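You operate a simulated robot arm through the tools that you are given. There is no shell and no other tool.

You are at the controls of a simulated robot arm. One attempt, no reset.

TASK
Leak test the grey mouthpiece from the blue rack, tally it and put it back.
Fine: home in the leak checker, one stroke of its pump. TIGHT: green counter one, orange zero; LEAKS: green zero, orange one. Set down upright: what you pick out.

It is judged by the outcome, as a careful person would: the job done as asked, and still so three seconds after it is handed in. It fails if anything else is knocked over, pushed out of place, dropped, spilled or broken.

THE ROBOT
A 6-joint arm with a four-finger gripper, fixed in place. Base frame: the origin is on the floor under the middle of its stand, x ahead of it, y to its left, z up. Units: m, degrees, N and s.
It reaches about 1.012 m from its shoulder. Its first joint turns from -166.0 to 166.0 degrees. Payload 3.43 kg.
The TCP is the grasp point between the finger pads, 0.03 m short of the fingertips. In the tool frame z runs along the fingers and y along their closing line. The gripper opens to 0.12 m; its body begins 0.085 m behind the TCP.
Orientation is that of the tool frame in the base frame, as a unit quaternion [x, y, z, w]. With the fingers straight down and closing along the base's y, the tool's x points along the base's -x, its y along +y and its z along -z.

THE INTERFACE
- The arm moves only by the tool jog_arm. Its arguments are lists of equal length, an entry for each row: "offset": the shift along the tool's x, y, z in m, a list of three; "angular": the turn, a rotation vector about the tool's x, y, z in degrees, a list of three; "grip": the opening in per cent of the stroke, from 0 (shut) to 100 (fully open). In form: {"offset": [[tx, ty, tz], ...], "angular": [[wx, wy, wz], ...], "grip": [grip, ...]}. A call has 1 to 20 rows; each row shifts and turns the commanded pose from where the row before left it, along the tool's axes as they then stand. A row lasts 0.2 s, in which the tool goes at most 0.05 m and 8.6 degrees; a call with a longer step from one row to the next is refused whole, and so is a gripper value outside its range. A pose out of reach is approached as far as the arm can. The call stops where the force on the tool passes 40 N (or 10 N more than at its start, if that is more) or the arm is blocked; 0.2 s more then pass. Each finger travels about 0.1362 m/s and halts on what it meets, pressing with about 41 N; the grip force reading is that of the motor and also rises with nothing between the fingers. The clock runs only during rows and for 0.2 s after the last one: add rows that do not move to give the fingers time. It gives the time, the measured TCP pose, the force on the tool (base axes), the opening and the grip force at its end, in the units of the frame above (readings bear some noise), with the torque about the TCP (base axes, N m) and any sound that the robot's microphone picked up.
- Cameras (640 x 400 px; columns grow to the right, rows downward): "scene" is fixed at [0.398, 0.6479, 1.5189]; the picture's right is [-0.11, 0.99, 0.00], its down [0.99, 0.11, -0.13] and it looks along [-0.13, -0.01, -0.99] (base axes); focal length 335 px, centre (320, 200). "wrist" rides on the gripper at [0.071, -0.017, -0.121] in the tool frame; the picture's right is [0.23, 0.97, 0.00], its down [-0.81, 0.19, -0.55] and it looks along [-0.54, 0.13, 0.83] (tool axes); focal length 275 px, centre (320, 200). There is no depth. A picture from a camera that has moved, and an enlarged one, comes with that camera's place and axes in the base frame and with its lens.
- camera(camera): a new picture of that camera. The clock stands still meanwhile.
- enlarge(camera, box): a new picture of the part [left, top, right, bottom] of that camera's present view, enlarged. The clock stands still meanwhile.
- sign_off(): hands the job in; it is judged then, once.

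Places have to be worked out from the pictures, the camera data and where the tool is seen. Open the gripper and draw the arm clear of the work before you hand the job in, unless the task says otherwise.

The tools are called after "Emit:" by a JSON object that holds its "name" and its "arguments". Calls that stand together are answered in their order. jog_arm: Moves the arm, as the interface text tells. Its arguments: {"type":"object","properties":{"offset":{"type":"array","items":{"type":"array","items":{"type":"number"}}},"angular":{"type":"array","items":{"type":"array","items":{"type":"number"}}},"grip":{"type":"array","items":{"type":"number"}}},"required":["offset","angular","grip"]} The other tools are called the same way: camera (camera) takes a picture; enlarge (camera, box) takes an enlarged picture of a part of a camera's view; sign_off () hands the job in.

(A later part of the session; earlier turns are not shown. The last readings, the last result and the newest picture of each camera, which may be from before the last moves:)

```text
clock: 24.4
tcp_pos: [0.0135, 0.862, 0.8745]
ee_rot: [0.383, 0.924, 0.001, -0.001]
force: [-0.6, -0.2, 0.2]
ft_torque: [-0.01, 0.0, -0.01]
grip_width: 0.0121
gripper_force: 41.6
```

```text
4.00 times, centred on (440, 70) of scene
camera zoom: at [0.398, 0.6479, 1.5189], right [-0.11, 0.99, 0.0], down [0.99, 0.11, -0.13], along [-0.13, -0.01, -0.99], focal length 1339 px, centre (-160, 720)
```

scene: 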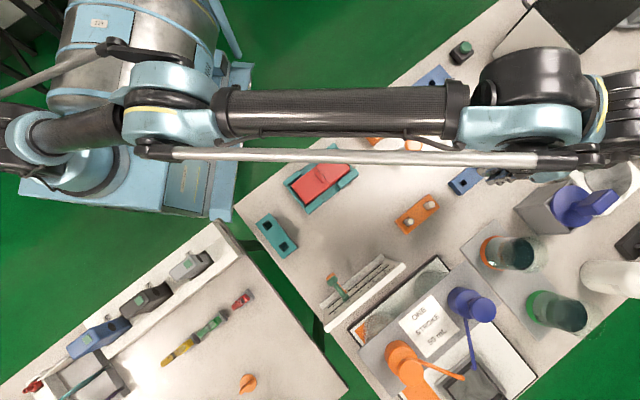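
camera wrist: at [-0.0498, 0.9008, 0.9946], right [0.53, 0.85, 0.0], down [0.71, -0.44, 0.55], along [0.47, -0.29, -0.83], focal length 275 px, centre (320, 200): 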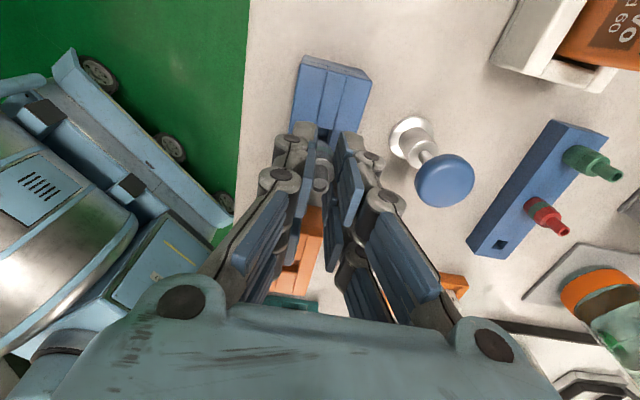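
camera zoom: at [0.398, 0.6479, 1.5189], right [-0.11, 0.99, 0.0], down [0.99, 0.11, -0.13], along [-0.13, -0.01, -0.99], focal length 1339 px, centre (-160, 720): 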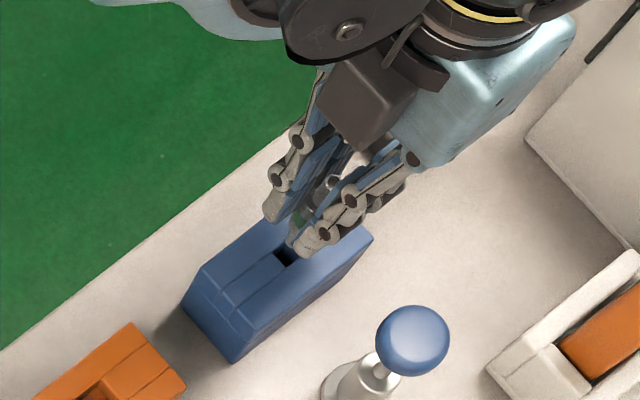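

I can see the socket just beyond the mouthpiece body. I'll enlarge tightly to measure the lateral offset before insertion.

Emit:
{"name": "enlarge", "arguments": {"camera": "wrist", "box": [285, 90, 365, 170]}}

Emit:
{"name": "enlarge", "arguments": {"camera": "scene", "box": [415, 50, 455, 90]}}

```text
5.00 times, centred on (325, 130) of wrist
camera zoom: at [-0.0498, 0.9008, 0.9946], right [0.53, 0.85, 0.0], down [0.71, -0.44, 0.55], along [0.47, -0.29, -0.83], focal length 1376 px, centre (295, 550)
```

zoom: 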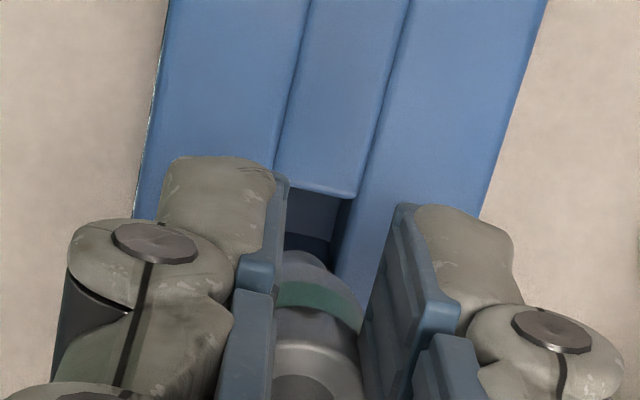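

```text
10.00 times, centred on (435, 70) of scene
camera zoom: at [0.398, 0.6479, 1.5189], right [-0.11, 0.99, 0.0], down [0.99, 0.11, -0.13], along [-0.13, -0.01, -0.99], focal length 3347 px, centre (-830, 1500)
```

zoom: 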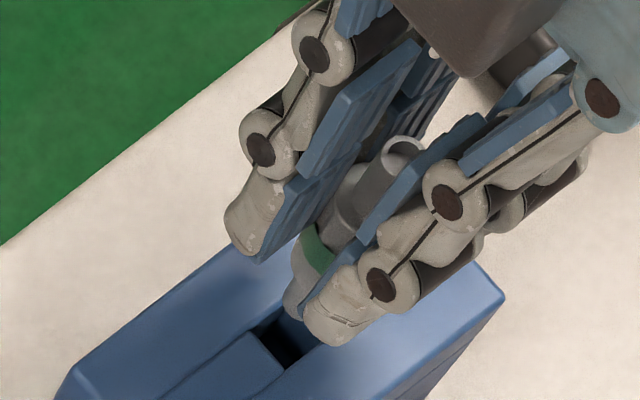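

I'll enlarge further on the mouthpiece's lower end in both cameras to see its stem.

Emit:
{"name": "enlarge", "arguments": {"camera": "scene", "box": [428, 62, 452, 86]}}

Emit:
{"name": "enlarge", "arguments": {"camera": "wrist", "box": [305, 115, 345, 155]}}

```text
16.00 times, centred on (440, 74) of scene
camera zoom: at [0.398, 0.6479, 1.5189], right [-0.11, 0.99, 0.0], down [0.99, 0.11, -0.13], along [-0.13, -0.01, -0.99], focal length 5356 px, centre (-1600, 2216)
```

zoom: 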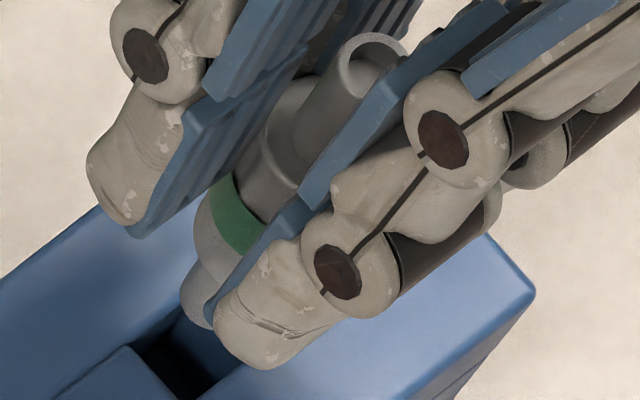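

```text
10.00 times, centred on (325, 135) of wrist
camera zoom: at [-0.0498, 0.9008, 0.9946], right [0.53, 0.85, 0.0], down [0.71, -0.44, 0.55], along [0.47, -0.29, -0.83], focal length 2753 px, centre (270, 850)
```

zoom: 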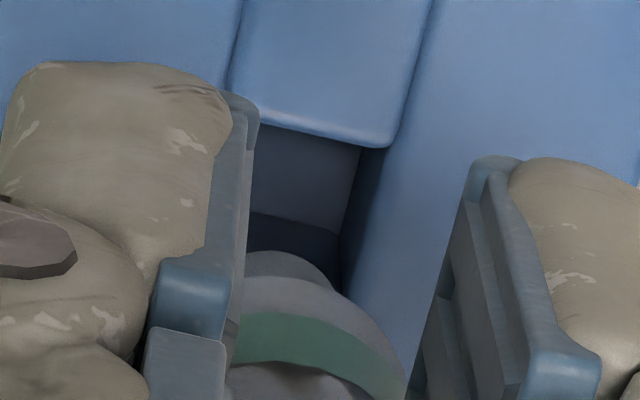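

The stem (≈8 mm) is about 13 mm long and is aligned with the ~12 mm socket to within about half a millimetre. I'll nudge +0.5 mm in y and descend most of the way in.

Emit:
{"name": "jog_arm", "arguments": {"offset": [[0.0002, 0.0005, 0.005], [0, 0, 0.006], [0, 0, 0.006], [0, 0, 0.006], [0, 0, 0.004], [0, 0, 0]], "angular": [[0, 0, 0], [0, 0, 0], [0, 0, 0], [0, 0, 0], [0, 0, 0], [0, 0, 0]], "grip": [5, 5, 5, 5, 5, 5]}}

Emit:
{"name": "enlarge", "arguments": {"camera": "wrist", "box": [270, 90, 370, 190]}}

Emit:
{"name": "enlarge", "arguments": {"camera": "scene", "box": [415, 55, 455, 95]}}

```text
clock: 25.8
tcp_pos: [0.0136, 0.8628, 0.8472]
ee_rot: [0.384, 0.924, 0.0, 0.0]
force: [0.6, 0.0, -0.1]
ft_torque: [-0.02, -0.02, -0.01]
grip_width: 0.0123
gripper_force: 41.1
```

```text
4.00 times, centred on (320, 140) of wrist
camera zoom: at [-0.0498, 0.9021, 0.9674], right [0.53, 0.85, 0.0], down [0.71, -0.44, 0.55], along [0.47, -0.29, -0.83], focal length 1101 px, centre (320, 440)
```

zoom: 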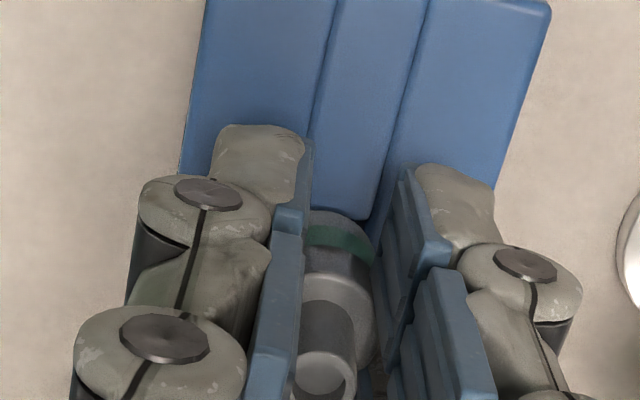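

```text
10.00 times, centred on (435, 75) of scene
camera zoom: at [0.398, 0.6479, 1.5189], right [-0.11, 0.99, 0.0], down [0.99, 0.11, -0.13], along [-0.13, -0.01, -0.99], focal length 3347 px, centre (-830, 1450)
```

zoom: 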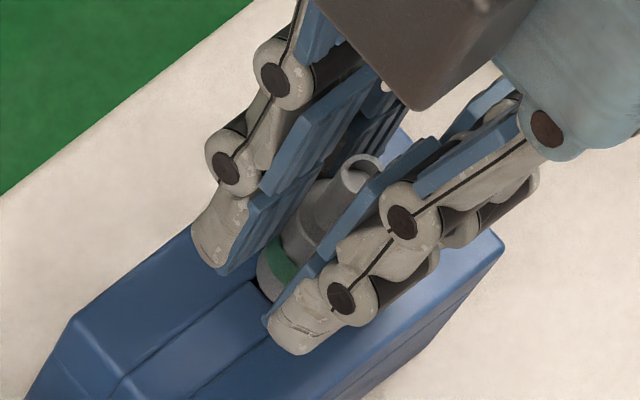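

No contact force, so the stem is entering the socket. I'll continue in small steps until it seats.

Emit:
{"name": "jog_arm", "arguments": {"offset": [[0, 0, 0.0015], [0, 0, 0.0015], [0, 0, 0.001], [0, 0, 0.001], [0, 0, 0]], "angular": [[0, 0, 0], [0, 0, 0], [0, 0, 0], [0, 0, 0], [0, 0, 0]], "grip": [5, 5, 5, 5, 5]}}

Emit:
{"name": "enlarge", "arguments": {"camera": "scene", "box": [415, 55, 455, 95]}}

Emit:
{"name": "enlarge", "arguments": {"camera": "wrist", "box": [270, 90, 370, 190]}}

```text
clock: 27.0
tcp_pos: [0.0128, 0.8626, 0.844]
ee_rot: [0.384, 0.923, 0.001, -0.001]
force: [-1.4, 4.1, 20.1]
ft_torque: [0.21, 0.15, -0.01]
grip_width: 0.0118
gripper_force: 40.8
```

```text
10.00 times, centred on (435, 75) of scene
camera zoom: at [0.398, 0.6479, 1.5189], right [-0.11, 0.99, 0.0], down [0.99, 0.11, -0.13], along [-0.13, -0.01, -0.99], focal length 3347 px, centre (-830, 1450)
```

zoom: 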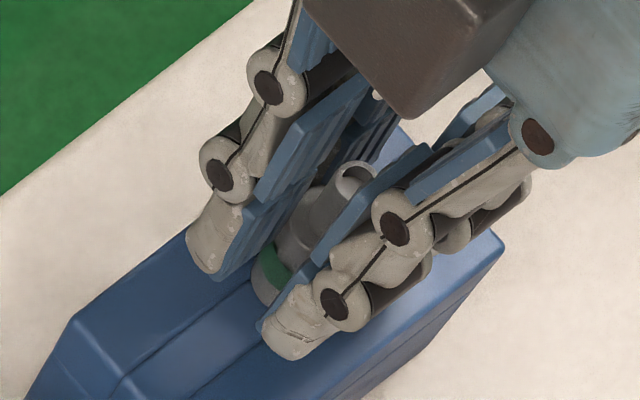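

```text
4.00 times, centred on (320, 140) of wrist
camera zoom: at [-0.0503, 0.9019, 0.9636], right [0.53, 0.85, 0.0], down [0.71, -0.44, 0.55], along [0.47, -0.29, -0.83], focal length 1101 px, centre (320, 440)
```

zoom: 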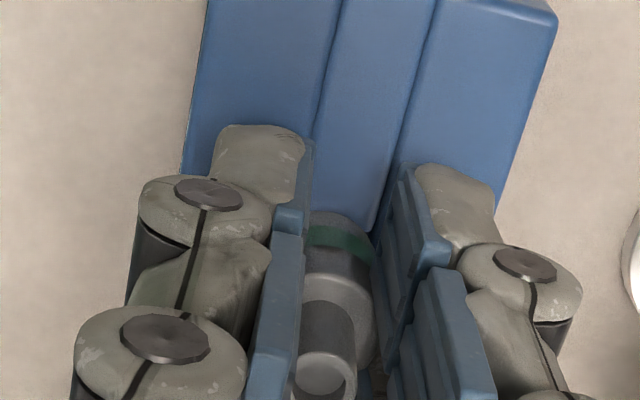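

Contact: 20 N upward at z≈0.844, with the body's bottom edge at the block top by my estimate. I'll press slightly more to make sure it is home, then look.

Emit:
{"name": "jog_arm", "arguments": {"offset": [[0, 0, 0.001], [0, 0, 0]], "angular": [[0, 0, 0], [0, 0, 0]], "grip": [5, 5]}}

Emit:
{"name": "enlarge", "arguments": {"camera": "wrist", "box": [300, 120, 350, 170]}}

Emit:
{"name": "enlarge", "arguments": {"camera": "scene", "box": [428, 70, 452, 94]}}

```text
clock: 27.6
tcp_pos: [0.012, 0.8628, 0.8428]
ee_rot: [0.384, 0.924, 0.002, 0.0]
force: [-0.3, 3.1, 35.9]
ft_torque: [0.2, 0.21, 0.01]
grip_width: 0.012
gripper_force: 41.4
```

```text
8.00 times, centred on (325, 145) of wrist
camera zoom: at [-0.0503, 0.9015, 0.9628], right [0.53, 0.85, 0.0], down [0.71, -0.44, 0.55], along [0.47, -0.29, -0.83], focal length 2202 px, centre (280, 640)
```

zoom: 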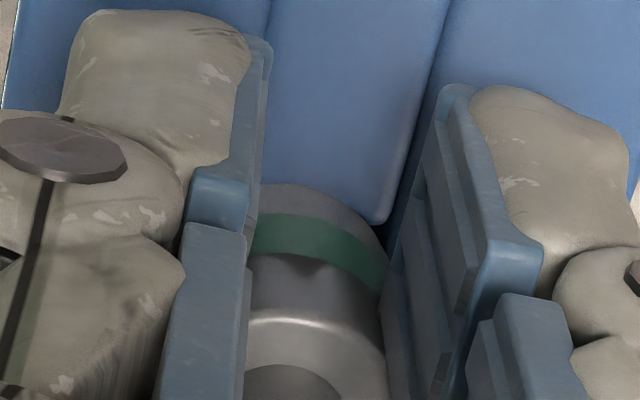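

```text
16.00 times, centred on (440, 82) of scene
camera zoom: at [0.398, 0.6479, 1.5189], right [-0.11, 0.99, 0.0], down [0.99, 0.11, -0.13], along [-0.13, -0.01, -0.99], focal length 5356 px, centre (-1600, 2088)
```

zoom: 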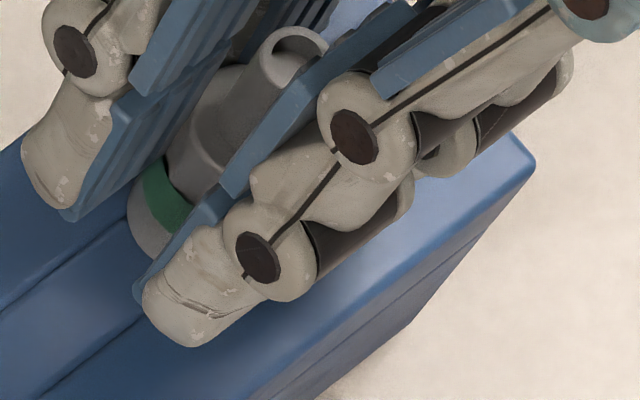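

Stiff contact at 36 N with the body flush on the block, so it is seated. I'll relax the downward push, then open the fingers to about 40 mm and rise clear.

Emit:
{"name": "jog_arm", "arguments": {"offset": [[0, 0, -0.0015], [0, 0, 0], [0, 0, 0], [0, 0, 0], [0, 0, 0]], "angular": [[0, 0, 0], [0, 0, 0], [0, 0, 0], [0, 0, 0], [0, 0, 0]], "grip": [5, 5, 15, 25, 35]}}

Emit:
{"name": "enlarge", "arguments": {"camera": "wrist", "box": [260, 90, 380, 210]}}

```text
clock: 28.8
tcp_pos: [0.0122, 0.8624, 0.8423]
ee_rot: [0.383, 0.924, 0.001, 0.0]
force: [1.0, 0.0, 0.4]
ft_torque: [0.04, -0.04, -0.01]
grip_width: 0.0421
gripper_force: 0.1
```

```text
3.33 times, centred on (320, 150) of wrist
camera zoom: at [-0.0502, 0.9023, 0.9632], right [0.53, 0.85, 0.0], down [0.71, -0.44, 0.55], along [0.47, -0.29, -0.83], focal length 918 px, centre (320, 367)
```

zoom: 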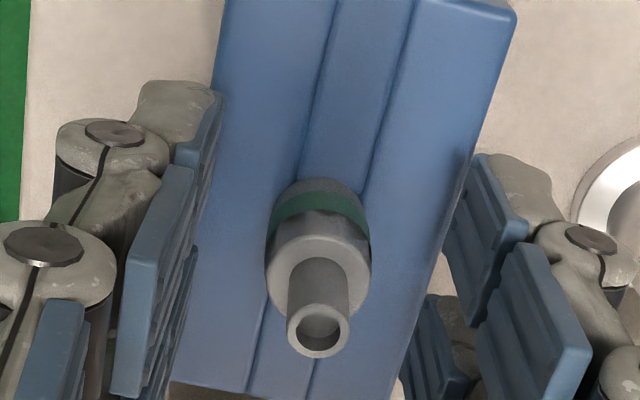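

The mouthpiece stands upright in the socket. I'll rise clear and back off toward −v to read the checker's display before pumping.

Emit:
{"name": "jog_arm", "arguments": {"offset": [[0, 0, -0.02], [0, 0, -0.03], [0, 0, -0.03], [0, 0, -0.028], [-0.0005, -0.032, 0], [-0.0005, -0.032, 0], [-0.0005, -0.031, 0], [0, 0, 0]], "angular": [[0, 0, 0], [0, 0, 0], [0, 0, 0], [0, 0, 0], [0, 0, 0], [0, 0, 0], [0, 0, 0], [0, 0, 0]], "grip": [35, 35, 35, 35, 35, 35, 35, 35]}}

Emit:
{"name": "camera", "arguments": {"camera": "wrist"}}

Emit:
{"name": "enlarge", "arguments": {"camera": "wrist", "box": [350, 50, 550, 200]}}

Emit:
{"name": "enlarge", "arguments": {"camera": "wrist", "box": [360, 60, 460, 180]}}

```text
clock: 30.6
tcp_pos: [-0.0533, 0.7959, 0.9512]
ee_rot: [0.383, 0.924, 0.001, 0.0]
force: [0.2, 0.0, -0.5]
ft_torque: [0.03, 0.04, 0.01]
grip_width: 0.0422
gripper_force: 0.1
```

```text
taken
camera wrist: at [-0.1162, 0.8343, 1.0708], right [0.53, 0.85, 0.0], down [0.71, -0.44, 0.55], along [0.47, -0.29, -0.83], focal length 275 px, centre (320, 200)
```

wrist: 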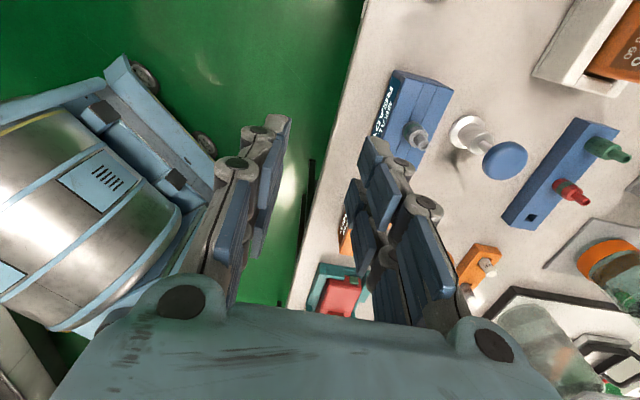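

```text
2.67 times, centred on (450, 125) of wrist
camera zoom: at [-0.1162, 0.8343, 1.0708], right [0.53, 0.85, 0.0], down [0.71, -0.44, 0.55], along [0.47, -0.29, -0.83], focal length 734 px, centre (-27, 400)
```

zoom: 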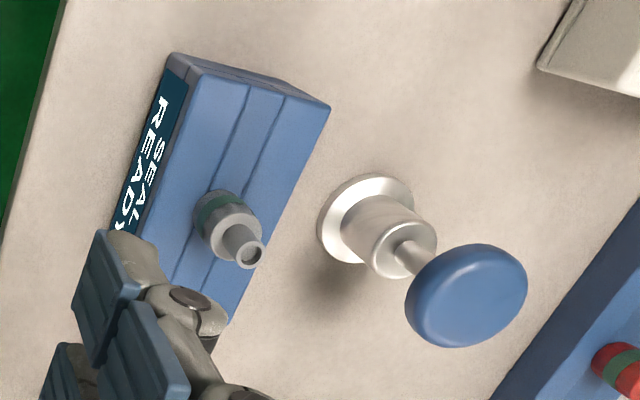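

```text
3.33 times, centred on (410, 120) of wrist
camera zoom: at [-0.1162, 0.8343, 1.0708], right [0.53, 0.85, 0.0], down [0.71, -0.44, 0.55], along [0.47, -0.29, -0.83], focal length 918 px, centre (20, 467)
```

zoom: 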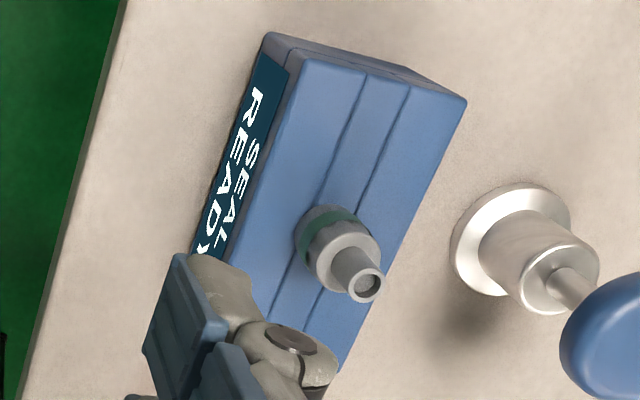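

The display still reads "SEAL READY" and the mouthpiece is seated. The pump knob is about 0.180 m ahead along tool y; I'll go above it with the fingers shut and check centring.

Emit:
{"name": "jog_arm", "arguments": {"offset": [[0.0001, 0.036, 0], [0.0001, 0.036, 0], [0.0001, 0.036, 0], [0.0001, 0.036, 0], [0.0001, 0.036, 0], [0, 0, 0], [0, 0, 0]], "angular": [[0, 0, 0], [0, 0, 0], [0, 0, 0], [0, 0, 0], [0, 0, 0], [0, 0, 0], [0, 0, 0]], "grip": [20, 10, 0, 0, 0, 0, 0]}}

Emit:
{"name": "camera", "arguments": {"camera": "wrist"}}

Emit:
{"name": "enlarge", "arguments": {"camera": "wrist", "box": [240, 60, 400, 200]}}

Emit:
{"name": "enlarge", "arguments": {"camera": "scene", "box": [400, 40, 520, 140]}}

```text
clock: 32.2
tcp_pos: [0.0769, 0.9213, 0.95]
ee_rot: [0.384, 0.924, 0.001, 0.0]
force: [0.6, 0.4, 0.2]
ft_torque: [-0.01, 0.06, 0.01]
grip_width: 0.0003
gripper_force: 32.6
```

```text
taken
camera wrist: at [0.0125, 0.9598, 1.0705], right [0.53, 0.85, 0.0], down [0.71, -0.44, 0.55], along [0.47, -0.29, -0.83], focal length 275 px, centre (320, 200)
```

wrist: 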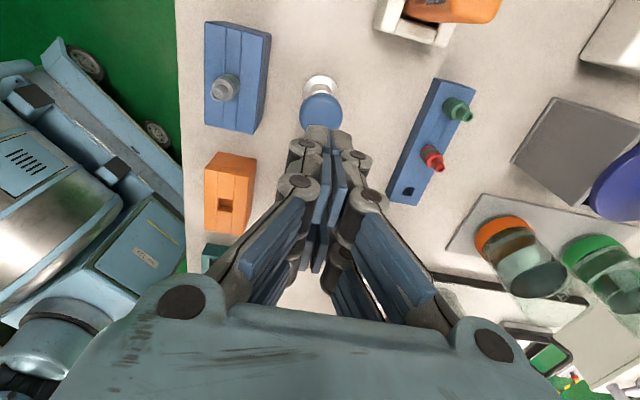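

```text
2.86 times, centred on (320, 130) of wrist
camera zoom: at [0.0125, 0.9598, 1.0705], right [0.53, 0.85, 0.0], down [0.71, -0.44, 0.55], along [0.47, -0.29, -0.83], focal length 786 px, centre (320, 400)
```

zoom: 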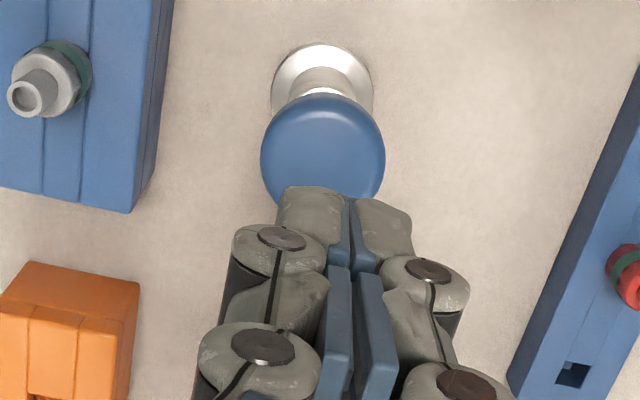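

```text
4.00 times, centred on (460, 90) of scene
camera zoom: at [0.398, 0.6479, 1.5189], right [-0.11, 0.99, 0.0], down [0.99, 0.11, -0.13], along [-0.13, -0.01, -0.99], focal length 1339 px, centre (-240, 640)
```

zoom: 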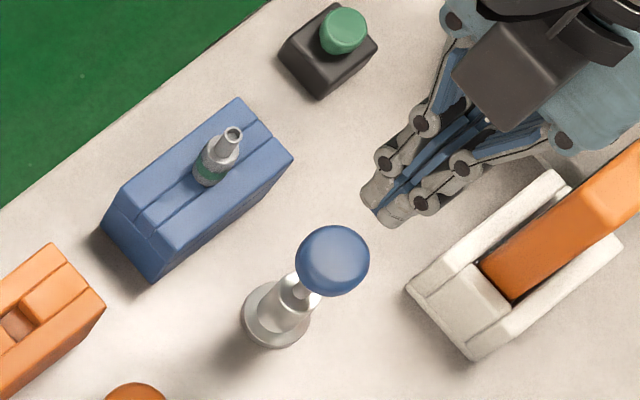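

The knob centre is about 2 mm off in tool x. I'll correct and descend to just above the knob top.

Emit:
{"name": "jog_arm", "arguments": {"offset": [[0.0018, 0.0005, 0], [0, 0, 0.02], [0, 0, 0.02], [0, 0, 0.02], [0, 0, 0.007], [0, 0, 0]], "angular": [[0, 0, 0], [0, 0, 0], [0, 0, 0], [0, 0, 0], [0, 0, 0], [0, 0, 0]], "grip": [0, 0, 0, 0, 0, 0]}}

Emit:
{"name": "camera", "arguments": {"camera": "wrist"}}

Emit:
{"name": "enlarge", "arguments": {"camera": "scene", "box": [420, 60, 500, 130]}}

```text
clock: 33.6
tcp_pos: [0.0731, 0.9227, 0.8837]
ee_rot: [0.383, 0.924, 0.001, 0.001]
force: [0.1, -0.3, 0.9]
ft_torque: [0.03, 0.05, -0.03]
grip_width: 0.0
gripper_force: 33.5
```

```text
taken
camera wrist: at [0.0102, 0.9625, 1.004], right [0.53, 0.85, 0.0], down [0.71, -0.44, 0.55], along [0.47, -0.29, -0.83], focal length 275 px, centre (320, 200)
```

wrist: 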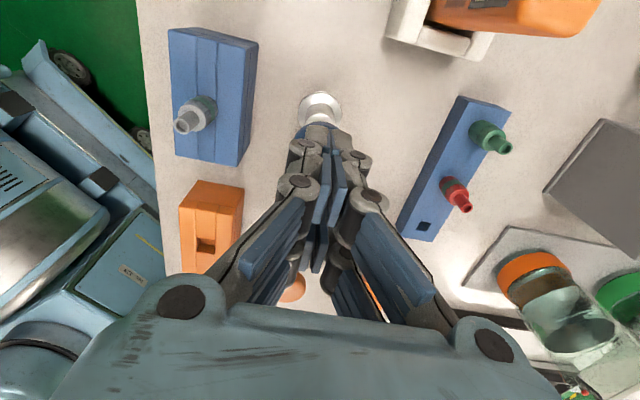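

```text
5.71 times, centred on (460, 95) of scene
camera zoom: at [0.398, 0.6479, 1.5189], right [-0.11, 0.99, 0.0], down [0.99, 0.11, -0.13], along [-0.13, -0.01, -0.99], focal length 1913 px, centre (-480, 800)
```

zoom: 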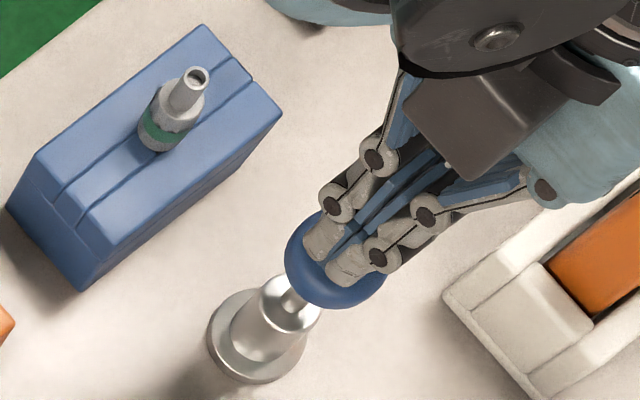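

Fingertips are centred over the knob, about 9 mm above it. Pressing the pump down slowly in one stroke, with the call stopping at the hard stop.

Emit:
{"name": "jog_arm", "arguments": {"offset": [[0, 0, 0.004], [0, 0, 0.004], [0, 0, 0.004], [0, 0, 0.004], [0, 0, 0.004], [0, 0, 0.004], [0, 0, 0.004], [0, 0, 0.004], [0, 0, 0.004]], "angular": [[0, 0, 0], [0, 0, 0], [0, 0, 0], [0, 0, 0], [0, 0, 0], [0, 0, 0], [0, 0, 0], [0, 0, 0], [0, 0, 0]], "grip": [0, 0, 0, 0, 0, 0, 0, 0, 0]}}

Emit:
{"name": "enlarge", "arguments": {"camera": "scene", "box": [420, 60, 500, 130]}}

```text
clock: 35.6
tcp_pos: [0.0737, 0.9228, 0.8481]
ee_rot: [0.384, 0.923, 0.001, 0.001]
force: [-1.4, -1.0, 4.9]
ft_torque: [-0.05, 0.04, -0.04]
grip_width: 0.006
gripper_force: 33.7
```

```text
5.71 times, centred on (460, 95) of scene
camera zoom: at [0.398, 0.6479, 1.5189], right [-0.11, 0.99, 0.0], down [0.99, 0.11, -0.13], along [-0.13, -0.01, -0.99], focal length 1913 px, centre (-480, 800)
```

zoom: 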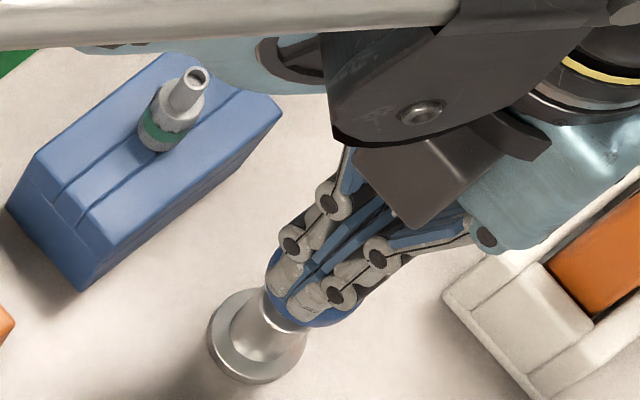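

Light spring force (5 N) and still travelling; no hard stop yet. I'll keep pressing to the bottom of the stroke.

Emit:
{"name": "jog_arm", "arguments": {"offset": [[0, 0, 0.003], [0, 0, 0.003], [0, 0, 0.003], [0, 0, 0.003]], "angular": [[0, 0, 0], [0, 0, 0], [0, 0, 0], [0, 0, 0]], "grip": [0, 0, 0, 0]}}

Emit:
{"name": "enlarge", "arguments": {"camera": "scene", "box": [420, 60, 500, 130]}}

```text
clock: 36.6
tcp_pos: [0.0744, 0.9242, 0.8358]
ee_rot: [0.383, 0.924, 0.0, 0.0]
force: [-1.6, -3.1, 8.3]
ft_torque: [-0.09, 0.03, -0.01]
grip_width: 0.0059
gripper_force: 33.9
```

```text
5.71 times, centred on (460, 95) of scene
camera zoom: at [0.398, 0.6479, 1.5189], right [-0.11, 0.99, 0.0], down [0.99, 0.11, -0.13], along [-0.13, -0.01, -0.99], focal length 1913 px, centre (-480, 800)
```

zoom: 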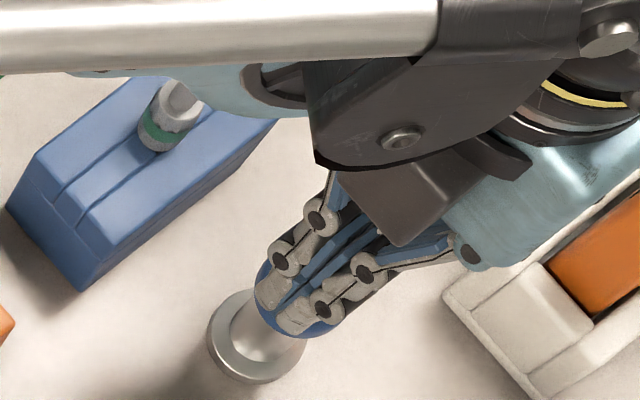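

Still no hard stop (8 N). Continuing the same downward press.

Emit:
{"name": "jog_arm", "arguments": {"offset": [[0, 0, 0.002], [0, 0, 0.002], [0, 0, 0.002], [0, 0, 0.002], [0, 0, 0.002]], "angular": [[0, 0, 0], [0, 0, 0], [0, 0, 0], [0, 0, 0], [0, 0, 0]], "grip": [0, 0, 0, 0, 0]}}

Emit:
{"name": "enlarge", "arguments": {"camera": "scene", "box": [420, 60, 500, 130]}}

Emit:
{"name": "enlarge", "arguments": {"camera": "wrist", "box": [240, 60, 400, 200]}}

```text
clock: 37.3
tcp_pos: [0.0615, 0.9241, 0.8355]
ee_rot: [0.383, 0.924, 0.004, 0.005]
force: [-3.6, 0.2, 18.9]
ft_torque: [-0.08, -0.05, 0.05]
grip_width: 0.0061
gripper_force: 33.4
stopped in row 3: the force on the tool passed its limit at 44 N (the readings are from after the stop); the commanded pose is now the measured one
```

```text
5.71 times, centred on (460, 95) of scene
camera zoom: at [0.398, 0.6479, 1.5189], right [-0.11, 0.99, 0.0], down [0.99, 0.11, -0.13], along [-0.13, -0.01, -0.99], focal length 1913 px, centre (-480, 800)
```

zoom: 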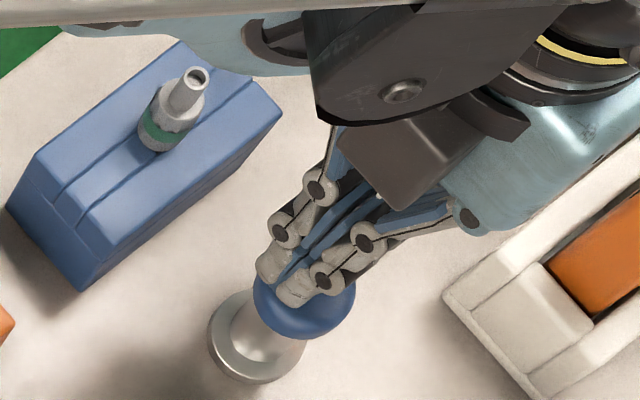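

```text
2.86 times, centred on (320, 130) of wrist
camera zoom: at [-0.0029, 0.9625, 0.9548], right [0.53, 0.85, 0.01], down [0.7, -0.44, 0.56], along [0.48, -0.29, -0.83], focal length 786 px, centre (320, 400)
```

zoom: 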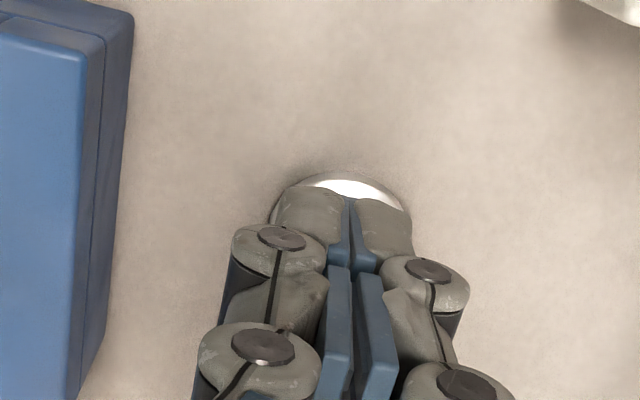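

The plunger hit its hard stop (44 N), and the tool then relaxed sideways about 13 mm on the knob. I'll now rise straight up to complete the one stroke.

Emit:
{"name": "jog_arm", "arguments": {"offset": [[0, 0, -0.005], [0, 0, -0.01], [0, 0, -0.015], [0, 0, -0.02], [0, 0, -0.02], [0, 0, -0.02], [0, 0, -0.02], [0, 0, 0]], "angular": [[0, 0, 0], [0, 0, 0], [0, 0, 0], [0, 0, 0], [0, 0, 0], [0, 0, 0], [0, 0, 0], [0, 0, 0]], "grip": [0, 0, 0, 0, 0, 0, 0, 0]}}

Emit:
{"name": "camera", "arguments": {"camera": "wrist"}}

Emit:
{"name": "enlarge", "arguments": {"camera": "scene", "box": [400, 40, 520, 140]}}

```text
clock: 39.1
tcp_pos: [0.0613, 0.9244, 0.9448]
ee_rot: [0.384, 0.923, 0.003, 0.005]
force: [0.5, 0.9, 0.3]
ft_torque: [0.06, -0.01, 0.02]
grip_width: 0.0002
gripper_force: 33.8
```

```text
taken
camera wrist: at [-0.0033, 0.9639, 1.0645], right [0.53, 0.85, 0.01], down [0.7, -0.44, 0.56], along [0.48, -0.29, -0.83], focal length 275 px, centre (320, 200)
```

wrist: 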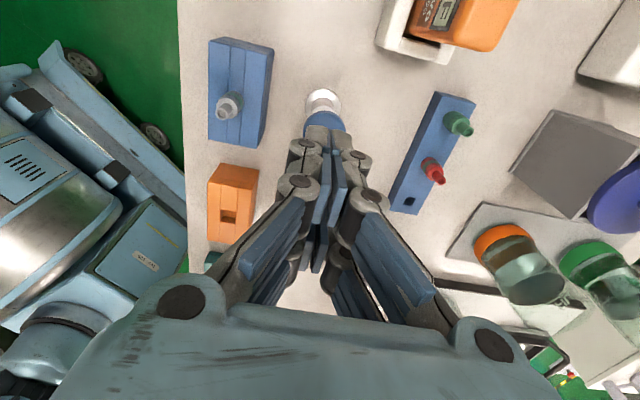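

```text
4.00 times, centred on (460, 90) of scene
camera zoom: at [0.398, 0.6479, 1.5189], right [-0.11, 0.99, 0.0], down [0.99, 0.11, -0.13], along [-0.13, -0.01, -0.99], focal length 1339 px, centre (-240, 640)
```

zoom: 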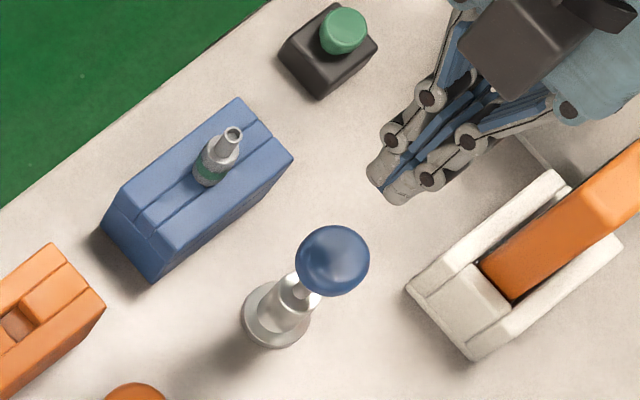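

The knob has returned up and nothing else moved. Back off to read the display.

Emit:
{"name": "jog_arm", "arguments": {"offset": [[0, 0, 0], [-0.002, -0.0344, -0.002], [-0.002, -0.0344, -0.002], [-0.002, -0.0344, -0.002], [-0.002, -0.0344, 0], [-0.002, -0.0344, 0], [0, 0, 0], [0, 0, 0]], "angular": [[0.44, 0.44, 0], [0, 0, 0], [0, 0, 0], [0, 0, 0], [0, 0, 0], [0, 0, 0], [0, 0, 0], [0, 0, 0]], "grip": [0, 0, 0, 0, 0, 0, 0, 0]}}

Emit:
{"name": "enlarge", "arguments": {"camera": "wrist", "box": [340, 40, 500, 180]}}

Emit:
{"name": "camera", "arguments": {"camera": "wrist"}}

```text
clock: 40.9
tcp_pos: [-0.0505, 0.7945, 0.9507]
ee_rot: [0.383, 0.924, 0.001, 0.0]
force: [0.7, -0.5, 0.0]
ft_torque: [-0.02, 0.0, -0.01]
grip_width: 0.0002
gripper_force: 33.5
```

```text
2.86 times, centred on (420, 110) of wrist
camera zoom: at [-0.115, 0.8339, 1.0695], right [0.53, 0.85, 0.0], down [0.71, -0.44, 0.55], along [0.47, -0.29, -0.83], focal length 786 px, centre (34, 457)
```

zoom: 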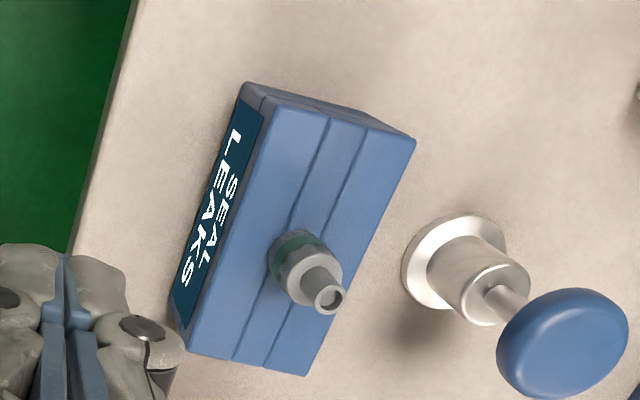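

```text
taken
camera wrist: at [-0.115, 0.8339, 1.0695], right [0.53, 0.85, 0.0], down [0.71, -0.44, 0.55], along [0.47, -0.29, -0.83], focal length 275 px, centre (320, 200)
```

wrist: 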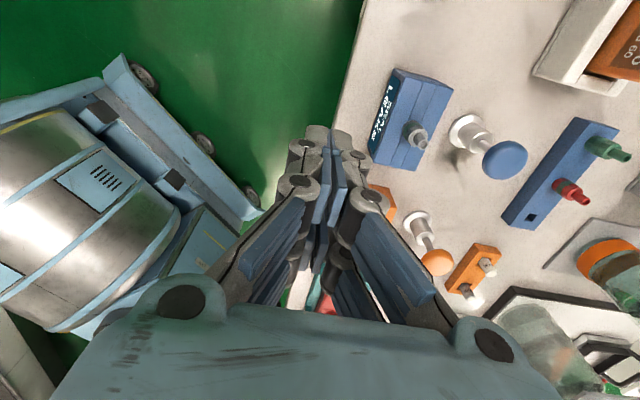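

The display reads "SEAL LEAKS". I'll verify the mouthpiece is really seated flush, so that this verdict is valid.

Emit:
{"name": "enlarge", "arguments": {"camera": "wrist", "box": [385, 100, 445, 160]}}

Emit:
{"name": "enlarge", "arguments": {"camera": "scene", "box": [415, 60, 455, 100]}}

```text
6.67 times, centred on (415, 130) of wrist
camera zoom: at [-0.115, 0.8339, 1.0695], right [0.53, 0.85, 0.0], down [0.71, -0.44, 0.55], along [0.47, -0.29, -0.83], focal length 1835 px, centre (-313, 667)
```

zoom: 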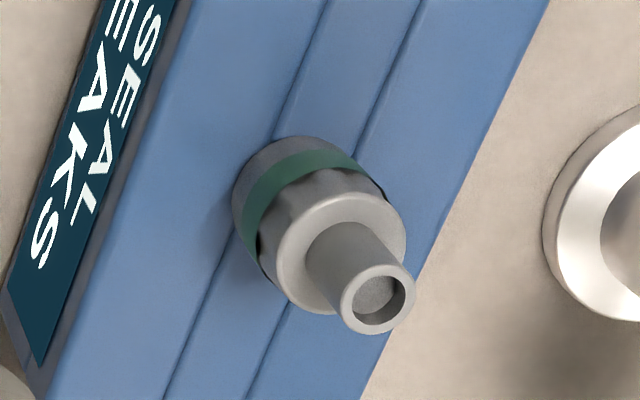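

```text
10.00 times, centred on (435, 80) of scene
camera zoom: at [0.398, 0.6479, 1.5189], right [-0.11, 0.99, 0.0], down [0.99, 0.11, -0.13], along [-0.13, -0.01, -0.99], focal length 3347 px, centre (-830, 1400)
```

zoom: 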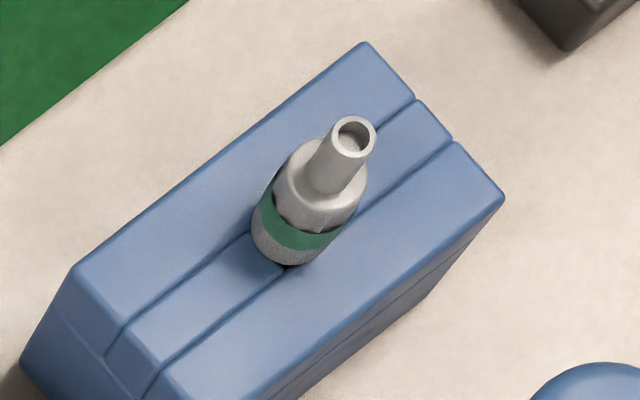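

It is flush and upright, so LEAKS stands: green must go to 0 and orange to 1. First I'll put the mouthpiece back: open to about 42 mm and move above it.

Emit:
{"name": "jog_arm", "arguments": {"offset": [[0, 0, 0], [0.0002, 0.031, 0], [0.0002, 0.031, 0], [0.0002, 0.031, 0], [0, 0, 0.02], [0, 0, 0.02], [0, 0, 0], [0, 0, 0]], "angular": [[0, 0, 0], [0, 0, 0], [0, 0, 0], [0, 0, 0], [0, 0, 0], [0, 0, 0], [0, 0, 0], [0, 0, 0]], "grip": [15, 35, 35, 35, 35, 35, 35, 35]}}

Emit:
{"name": "enlarge", "arguments": {"camera": "wrist", "box": [240, 60, 400, 220]}}

```text
clock: 42.7
tcp_pos: [0.0112, 0.8623, 0.9107]
ee_rot: [0.384, 0.923, 0.001, -0.001]
force: [0.0, 0.7, 0.5]
ft_torque: [-0.02, 0.0, 0.0]
grip_width: 0.042
gripper_force: 0.1
```

```text
2.50 times, centred on (320, 140) of wrist
camera zoom: at [-0.0513, 0.9006, 1.0304], right [0.53, 0.85, 0.0], down [0.71, -0.44, 0.55], along [0.47, -0.29, -0.83], focal length 688 px, centre (320, 350)
```

zoom: 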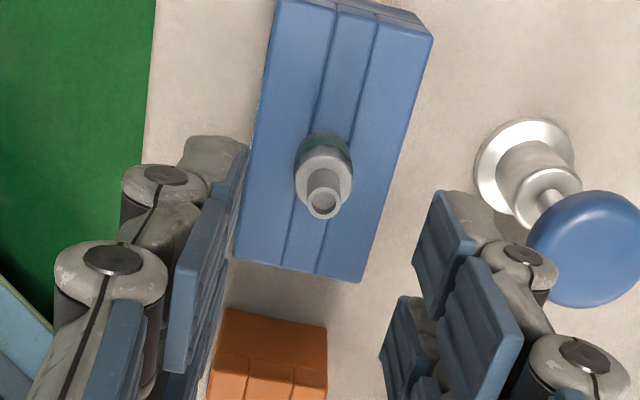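

Correcting by (−1.1, +1.3) mm and descending to the earlier grip height z≈0.843, then gripping.

Emit:
{"name": "jog_arm", "arguments": {"offset": [[-0.0011, 0.0013, 0], [0, 0, 0.02], [0, 0, 0.02], [0, 0, 0.015], [0, 0, 0.0125], [0, 0, 0], [0, 0, 0]], "angular": [[0, 0, 0], [0, 0, 0], [0, 0, 0], [0, 0, 0], [0, 0, 0], [0, 0, 0], [0, 0, 0]], "grip": [32, 32, 32, 32, 32, 32, 32]}}

Emit:
{"name": "enlarge", "arguments": {"camera": "wrist", "box": [260, 100, 380, 220]}}

```text
clock: 44.3
tcp_pos: [0.0155, 0.8619, 0.8424]
ee_rot: [0.384, 0.923, 0.003, 0.0]
force: [-0.1, -0.4, 1.0]
ft_torque: [0.02, -0.01, 0.0]
grip_width: 0.0384
gripper_force: 0.1
```

```text
3.33 times, centred on (320, 160) of wrist
camera zoom: at [-0.0481, 0.9009, 0.962], right [0.53, 0.85, 0.0], down [0.71, -0.44, 0.55], along [0.47, -0.29, -0.83], focal length 918 px, centre (320, 333)
```

zoom: 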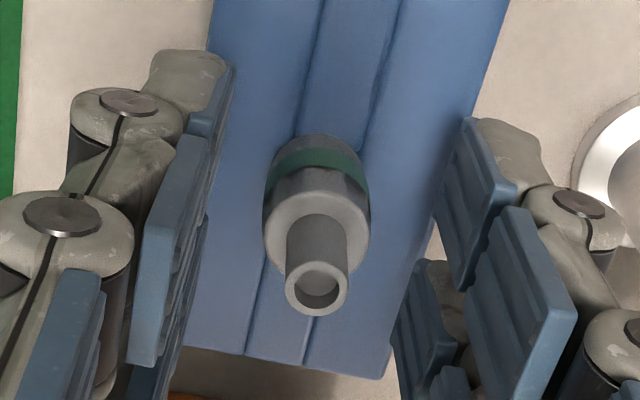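

The nozzle appears about 2.7 mm off in tool x compared with the release picture, so I'll shift by that and recheck.

Emit:
{"name": "jog_arm", "arguments": {"offset": [[0.0014, -0.0002, 0], [0.0013, -0.0001, 0], [0, 0, 0], [0, 0, 0]], "angular": [[0, 0, 0], [0, 0, 0], [0, 0, 0], [0, 0, 0]], "grip": [32, 32, 32, 32]}}

Emit:
{"name": "enlarge", "arguments": {"camera": "wrist", "box": [260, 90, 380, 210]}}

```text
clock: 45.3
tcp_pos: [0.0112, 0.8634, 0.8422]
ee_rot: [0.383, 0.924, 0.001, 0.0]
force: [0.8, 0.2, 0.1]
ft_torque: [-0.01, -0.04, -0.01]
grip_width: 0.0386
gripper_force: 0.1
```

```text
3.33 times, centred on (320, 150) of wrist
camera zoom: at [-0.0511, 0.9027, 0.9622], right [0.53, 0.85, 0.0], down [0.71, -0.44, 0.55], along [0.47, -0.29, -0.83], focal length 918 px, centre (320, 367)
```

zoom: 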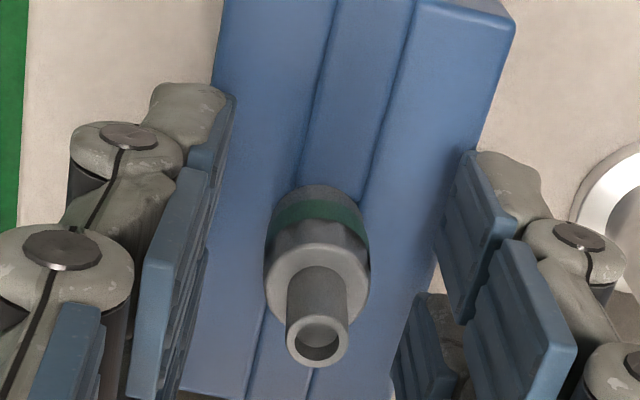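

Slight overshoot (≈1.4 mm the other way). I'll correct by −1.2 mm and then close.

Emit:
{"name": "jog_arm", "arguments": {"offset": [[-0.0012, 0, 0], [0, 0, 0], [0, 0, 0]], "angular": [[0, 0, 0], [0, 0, 0], [0, 0, 0]], "grip": [32, 32, 32]}}

Emit:
{"name": "enlarge", "arguments": {"camera": "wrist", "box": [260, 90, 380, 210]}}

```text
clock: 46.1
tcp_pos: [0.0122, 0.8627, 0.8421]
ee_rot: [0.383, 0.924, 0.002, 0.0]
force: [-0.2, 0.3, 0.0]
ft_torque: [0.01, -0.01, 0.0]
grip_width: 0.0383
gripper_force: 0.1
```

```text
3.33 times, centred on (320, 150) of wrist
camera zoom: at [-0.0503, 0.9016, 0.9625], right [0.53, 0.85, 0.0], down [0.71, -0.44, 0.55], along [0.47, -0.29, -0.83], focal length 918 px, centre (320, 367)
```

zoom: 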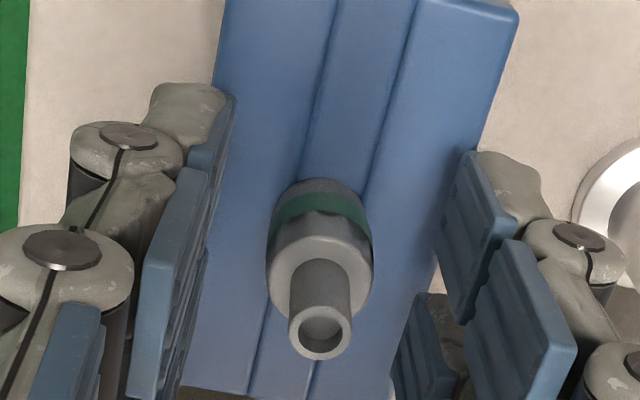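

The nozzle is back at the same picture position as at release (320, 332). Closing the grip.

Emit:
{"name": "jog_arm", "arguments": {"offset": [[0, 0, 0], [0, 0, 0], [0, 0, 0], [0, 0, 0]], "angular": [[0, 0, 0], [0, 0, 0], [0, 0, 0], [0, 0, 0]], "grip": [22, 12, 5, 5]}}

Emit:
{"name": "enlarge", "arguments": {"camera": "wrist", "box": [260, 90, 380, 210]}}

```text
clock: 47.1
tcp_pos: [0.0134, 0.8635, 0.8422]
ee_rot: [0.384, 0.923, 0.001, 0.001]
force: [0.1, -0.6, 0.0]
ft_torque: [0.0, -0.01, 0.01]
grip_width: 0.012
gripper_force: 41.1
```

```text
3.33 times, centred on (320, 150) of wrist
camera zoom: at [-0.0504, 0.9016, 0.9624], right [0.53, 0.85, 0.0], down [0.71, -0.44, 0.55], along [0.47, -0.29, -0.83], focal length 918 px, centre (320, 367)
```

zoom: 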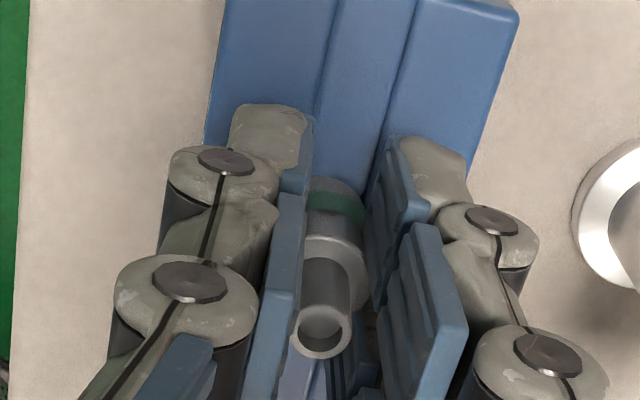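

Gripped at 12 mm again. Lifting out and carrying it back to above the empty rack hole.

Emit:
{"name": "jog_arm", "arguments": {"offset": [[0, 0, -0.005], [0, 0, -0.01], [0, 0, -0.015], [0, 0, -0.025], [0, 0, -0.025], [0, 0, -0.025], [-0.0106, 0.02768, 0], [-0.0106, 0.02768, 0], [-0.0106, 0.02768, 0], [-0.0106, 0.02768, 0], [-0.0106, 0.02768, 0], [-0.0106, 0.02768, 0], [-0.0106, 0.02768, 0], [-0.0106, 0.02768, 0], [0, 0, 0], [0, 0, 0], [0, 0, 0]], "angular": [[0, 0, 0], [0, 0, 0], [0, 0, 0], [0, 0, 0], [0, 0, 0], [0, 0, 0], [0, 0, 0], [0, 0, 0], [0, 0, 0], [0, 0, 0], [0, 0, 0], [0, 0, 0], [0, 0, 0], [0, 0, 0], [0, 0, 0], [0, 0, 0], [0, 0, 0]], "grip": [5, 5, 5, 5, 5, 5, 5, 5, 5, 5, 5, 5, 5, 5, 5, 5, 5]}}

Emit:
{"name": "camera", "arguments": {"camera": "wrist"}}

Emit:
{"name": "enlarge", "arguments": {"camera": "wrist", "box": [250, 60, 390, 200]}}

```text
clock: 50.7
tcp_pos: [0.2306, 0.9587, 0.9481]
ee_rot: [0.383, 0.924, 0.002, 0.0]
force: [0.1, -0.3, -0.1]
ft_torque: [0.01, -0.02, -0.01]
grip_width: 0.0121
gripper_force: 41.1
```

```text
taken
camera wrist: at [0.1666, 0.9973, 1.0684], right [0.53, 0.85, 0.0], down [0.71, -0.44, 0.55], along [0.47, -0.29, -0.83], focal length 275 px, centre (320, 200)
```

wrist: 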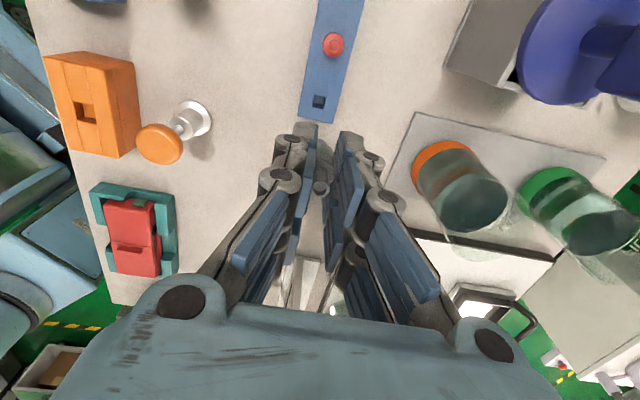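

```text
2.86 times, centred on (320, 130) of wrist
camera zoom: at [0.1666, 0.9973, 1.0684], right [0.53, 0.85, 0.0], down [0.71, -0.44, 0.55], along [0.47, -0.29, -0.83], focal length 786 px, centre (320, 400)
```

zoom: 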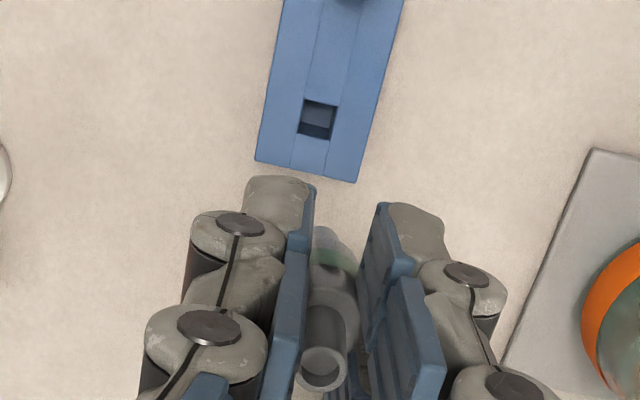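

The rack hole is nearly under the tool axis (−0.8, −0.6 mm). I'll correct and descend to about 20 mm above the rack to recheck.

Emit:
{"name": "jog_arm", "arguments": {"offset": [[-0.0008, -0.0006, 0], [0, 0, 0.025], [0, 0, 0.025], [0, 0, 0.025], [0, 0, 0.022], [0, 0, 0], [0, 0, 0]], "angular": [[0, 0, 0], [0, 0, 0], [0, 0, 0], [0, 0, 0], [0, 0, 0], [0, 0, 0], [0, 0, 0]], "grip": [5, 5, 5, 5, 5, 5, 5]}}

Emit:
{"name": "enlarge", "arguments": {"camera": "wrist", "box": [285, 90, 365, 170]}}

Emit:
{"name": "enlarge", "arguments": {"camera": "wrist", "box": [305, 115, 345, 155]}}

```text
clock: 52.3
tcp_pos: [0.2317, 0.9597, 0.8512]
ee_rot: [0.384, 0.923, 0.003, 0.0]
force: [0.1, -0.4, -0.6]
ft_torque: [-0.03, 0.03, -0.02]
grip_width: 0.0119
gripper_force: 41.3
```

```text
5.00 times, centred on (325, 130) of wrist
camera zoom: at [0.1682, 0.9978, 0.9709], right [0.53, 0.85, 0.0], down [0.71, -0.44, 0.55], along [0.47, -0.29, -0.83], focal length 1376 px, centre (295, 550)
```

zoom: 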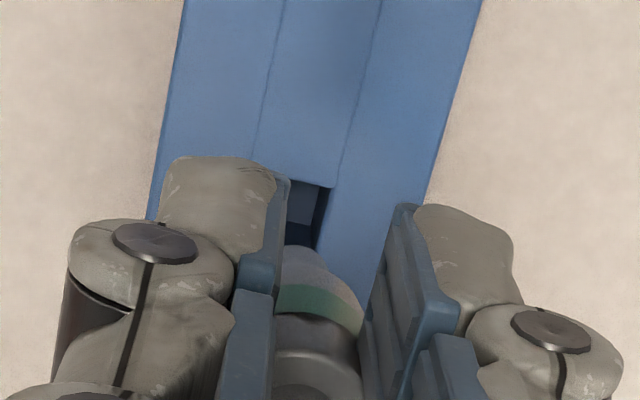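

```text
10.00 times, centred on (325, 135) of wrist
camera zoom: at [0.1682, 0.9978, 0.9709], right [0.53, 0.85, 0.0], down [0.71, -0.44, 0.55], along [0.47, -0.29, -0.83], focal length 2753 px, centre (270, 850)
```

zoom: 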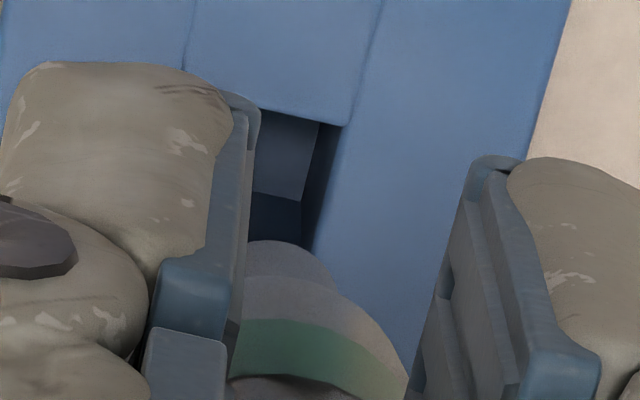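

The hole is about 2.4 mm toward −y of the stem; I'll shift and recheck before insertion.

Emit:
{"name": "jog_arm", "arguments": {"offset": [[0.0004, -0.0012, 0], [0.0003, -0.0012, 0], [0, 0, 0], [0, 0, 0]], "angular": [[0, 0, 0], [0, 0, 0], [0, 0, 0], [0, 0, 0]], "grip": [5, 5, 5, 5]}}

Emit:
{"name": "enlarge", "arguments": {"camera": "wrist", "box": [305, 115, 345, 155]}}

```text
clock: 53.3
tcp_pos: [0.2299, 0.9577, 0.851]
ee_rot: [0.384, 0.923, 0.002, 0.0]
force: [-0.1, 0.7, 0.7]
ft_torque: [0.0, 0.03, -0.02]
grip_width: 0.012
gripper_force: 40.7
```

```text
10.00 times, centred on (325, 135) of wrist
camera zoom: at [0.1652, 0.9961, 0.9708], right [0.53, 0.85, 0.0], down [0.71, -0.44, 0.55], along [0.47, -0.29, -0.83], focal length 2753 px, centre (270, 850)
```

zoom: 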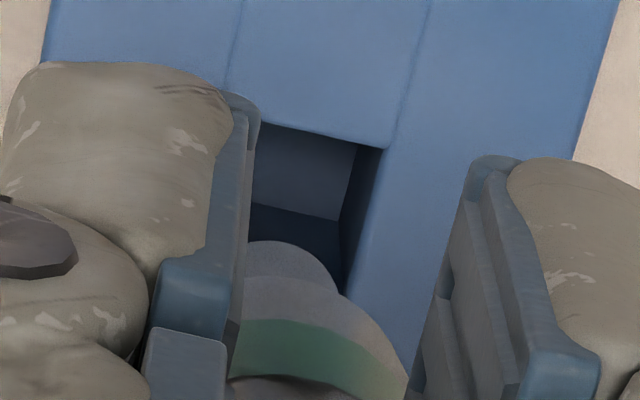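

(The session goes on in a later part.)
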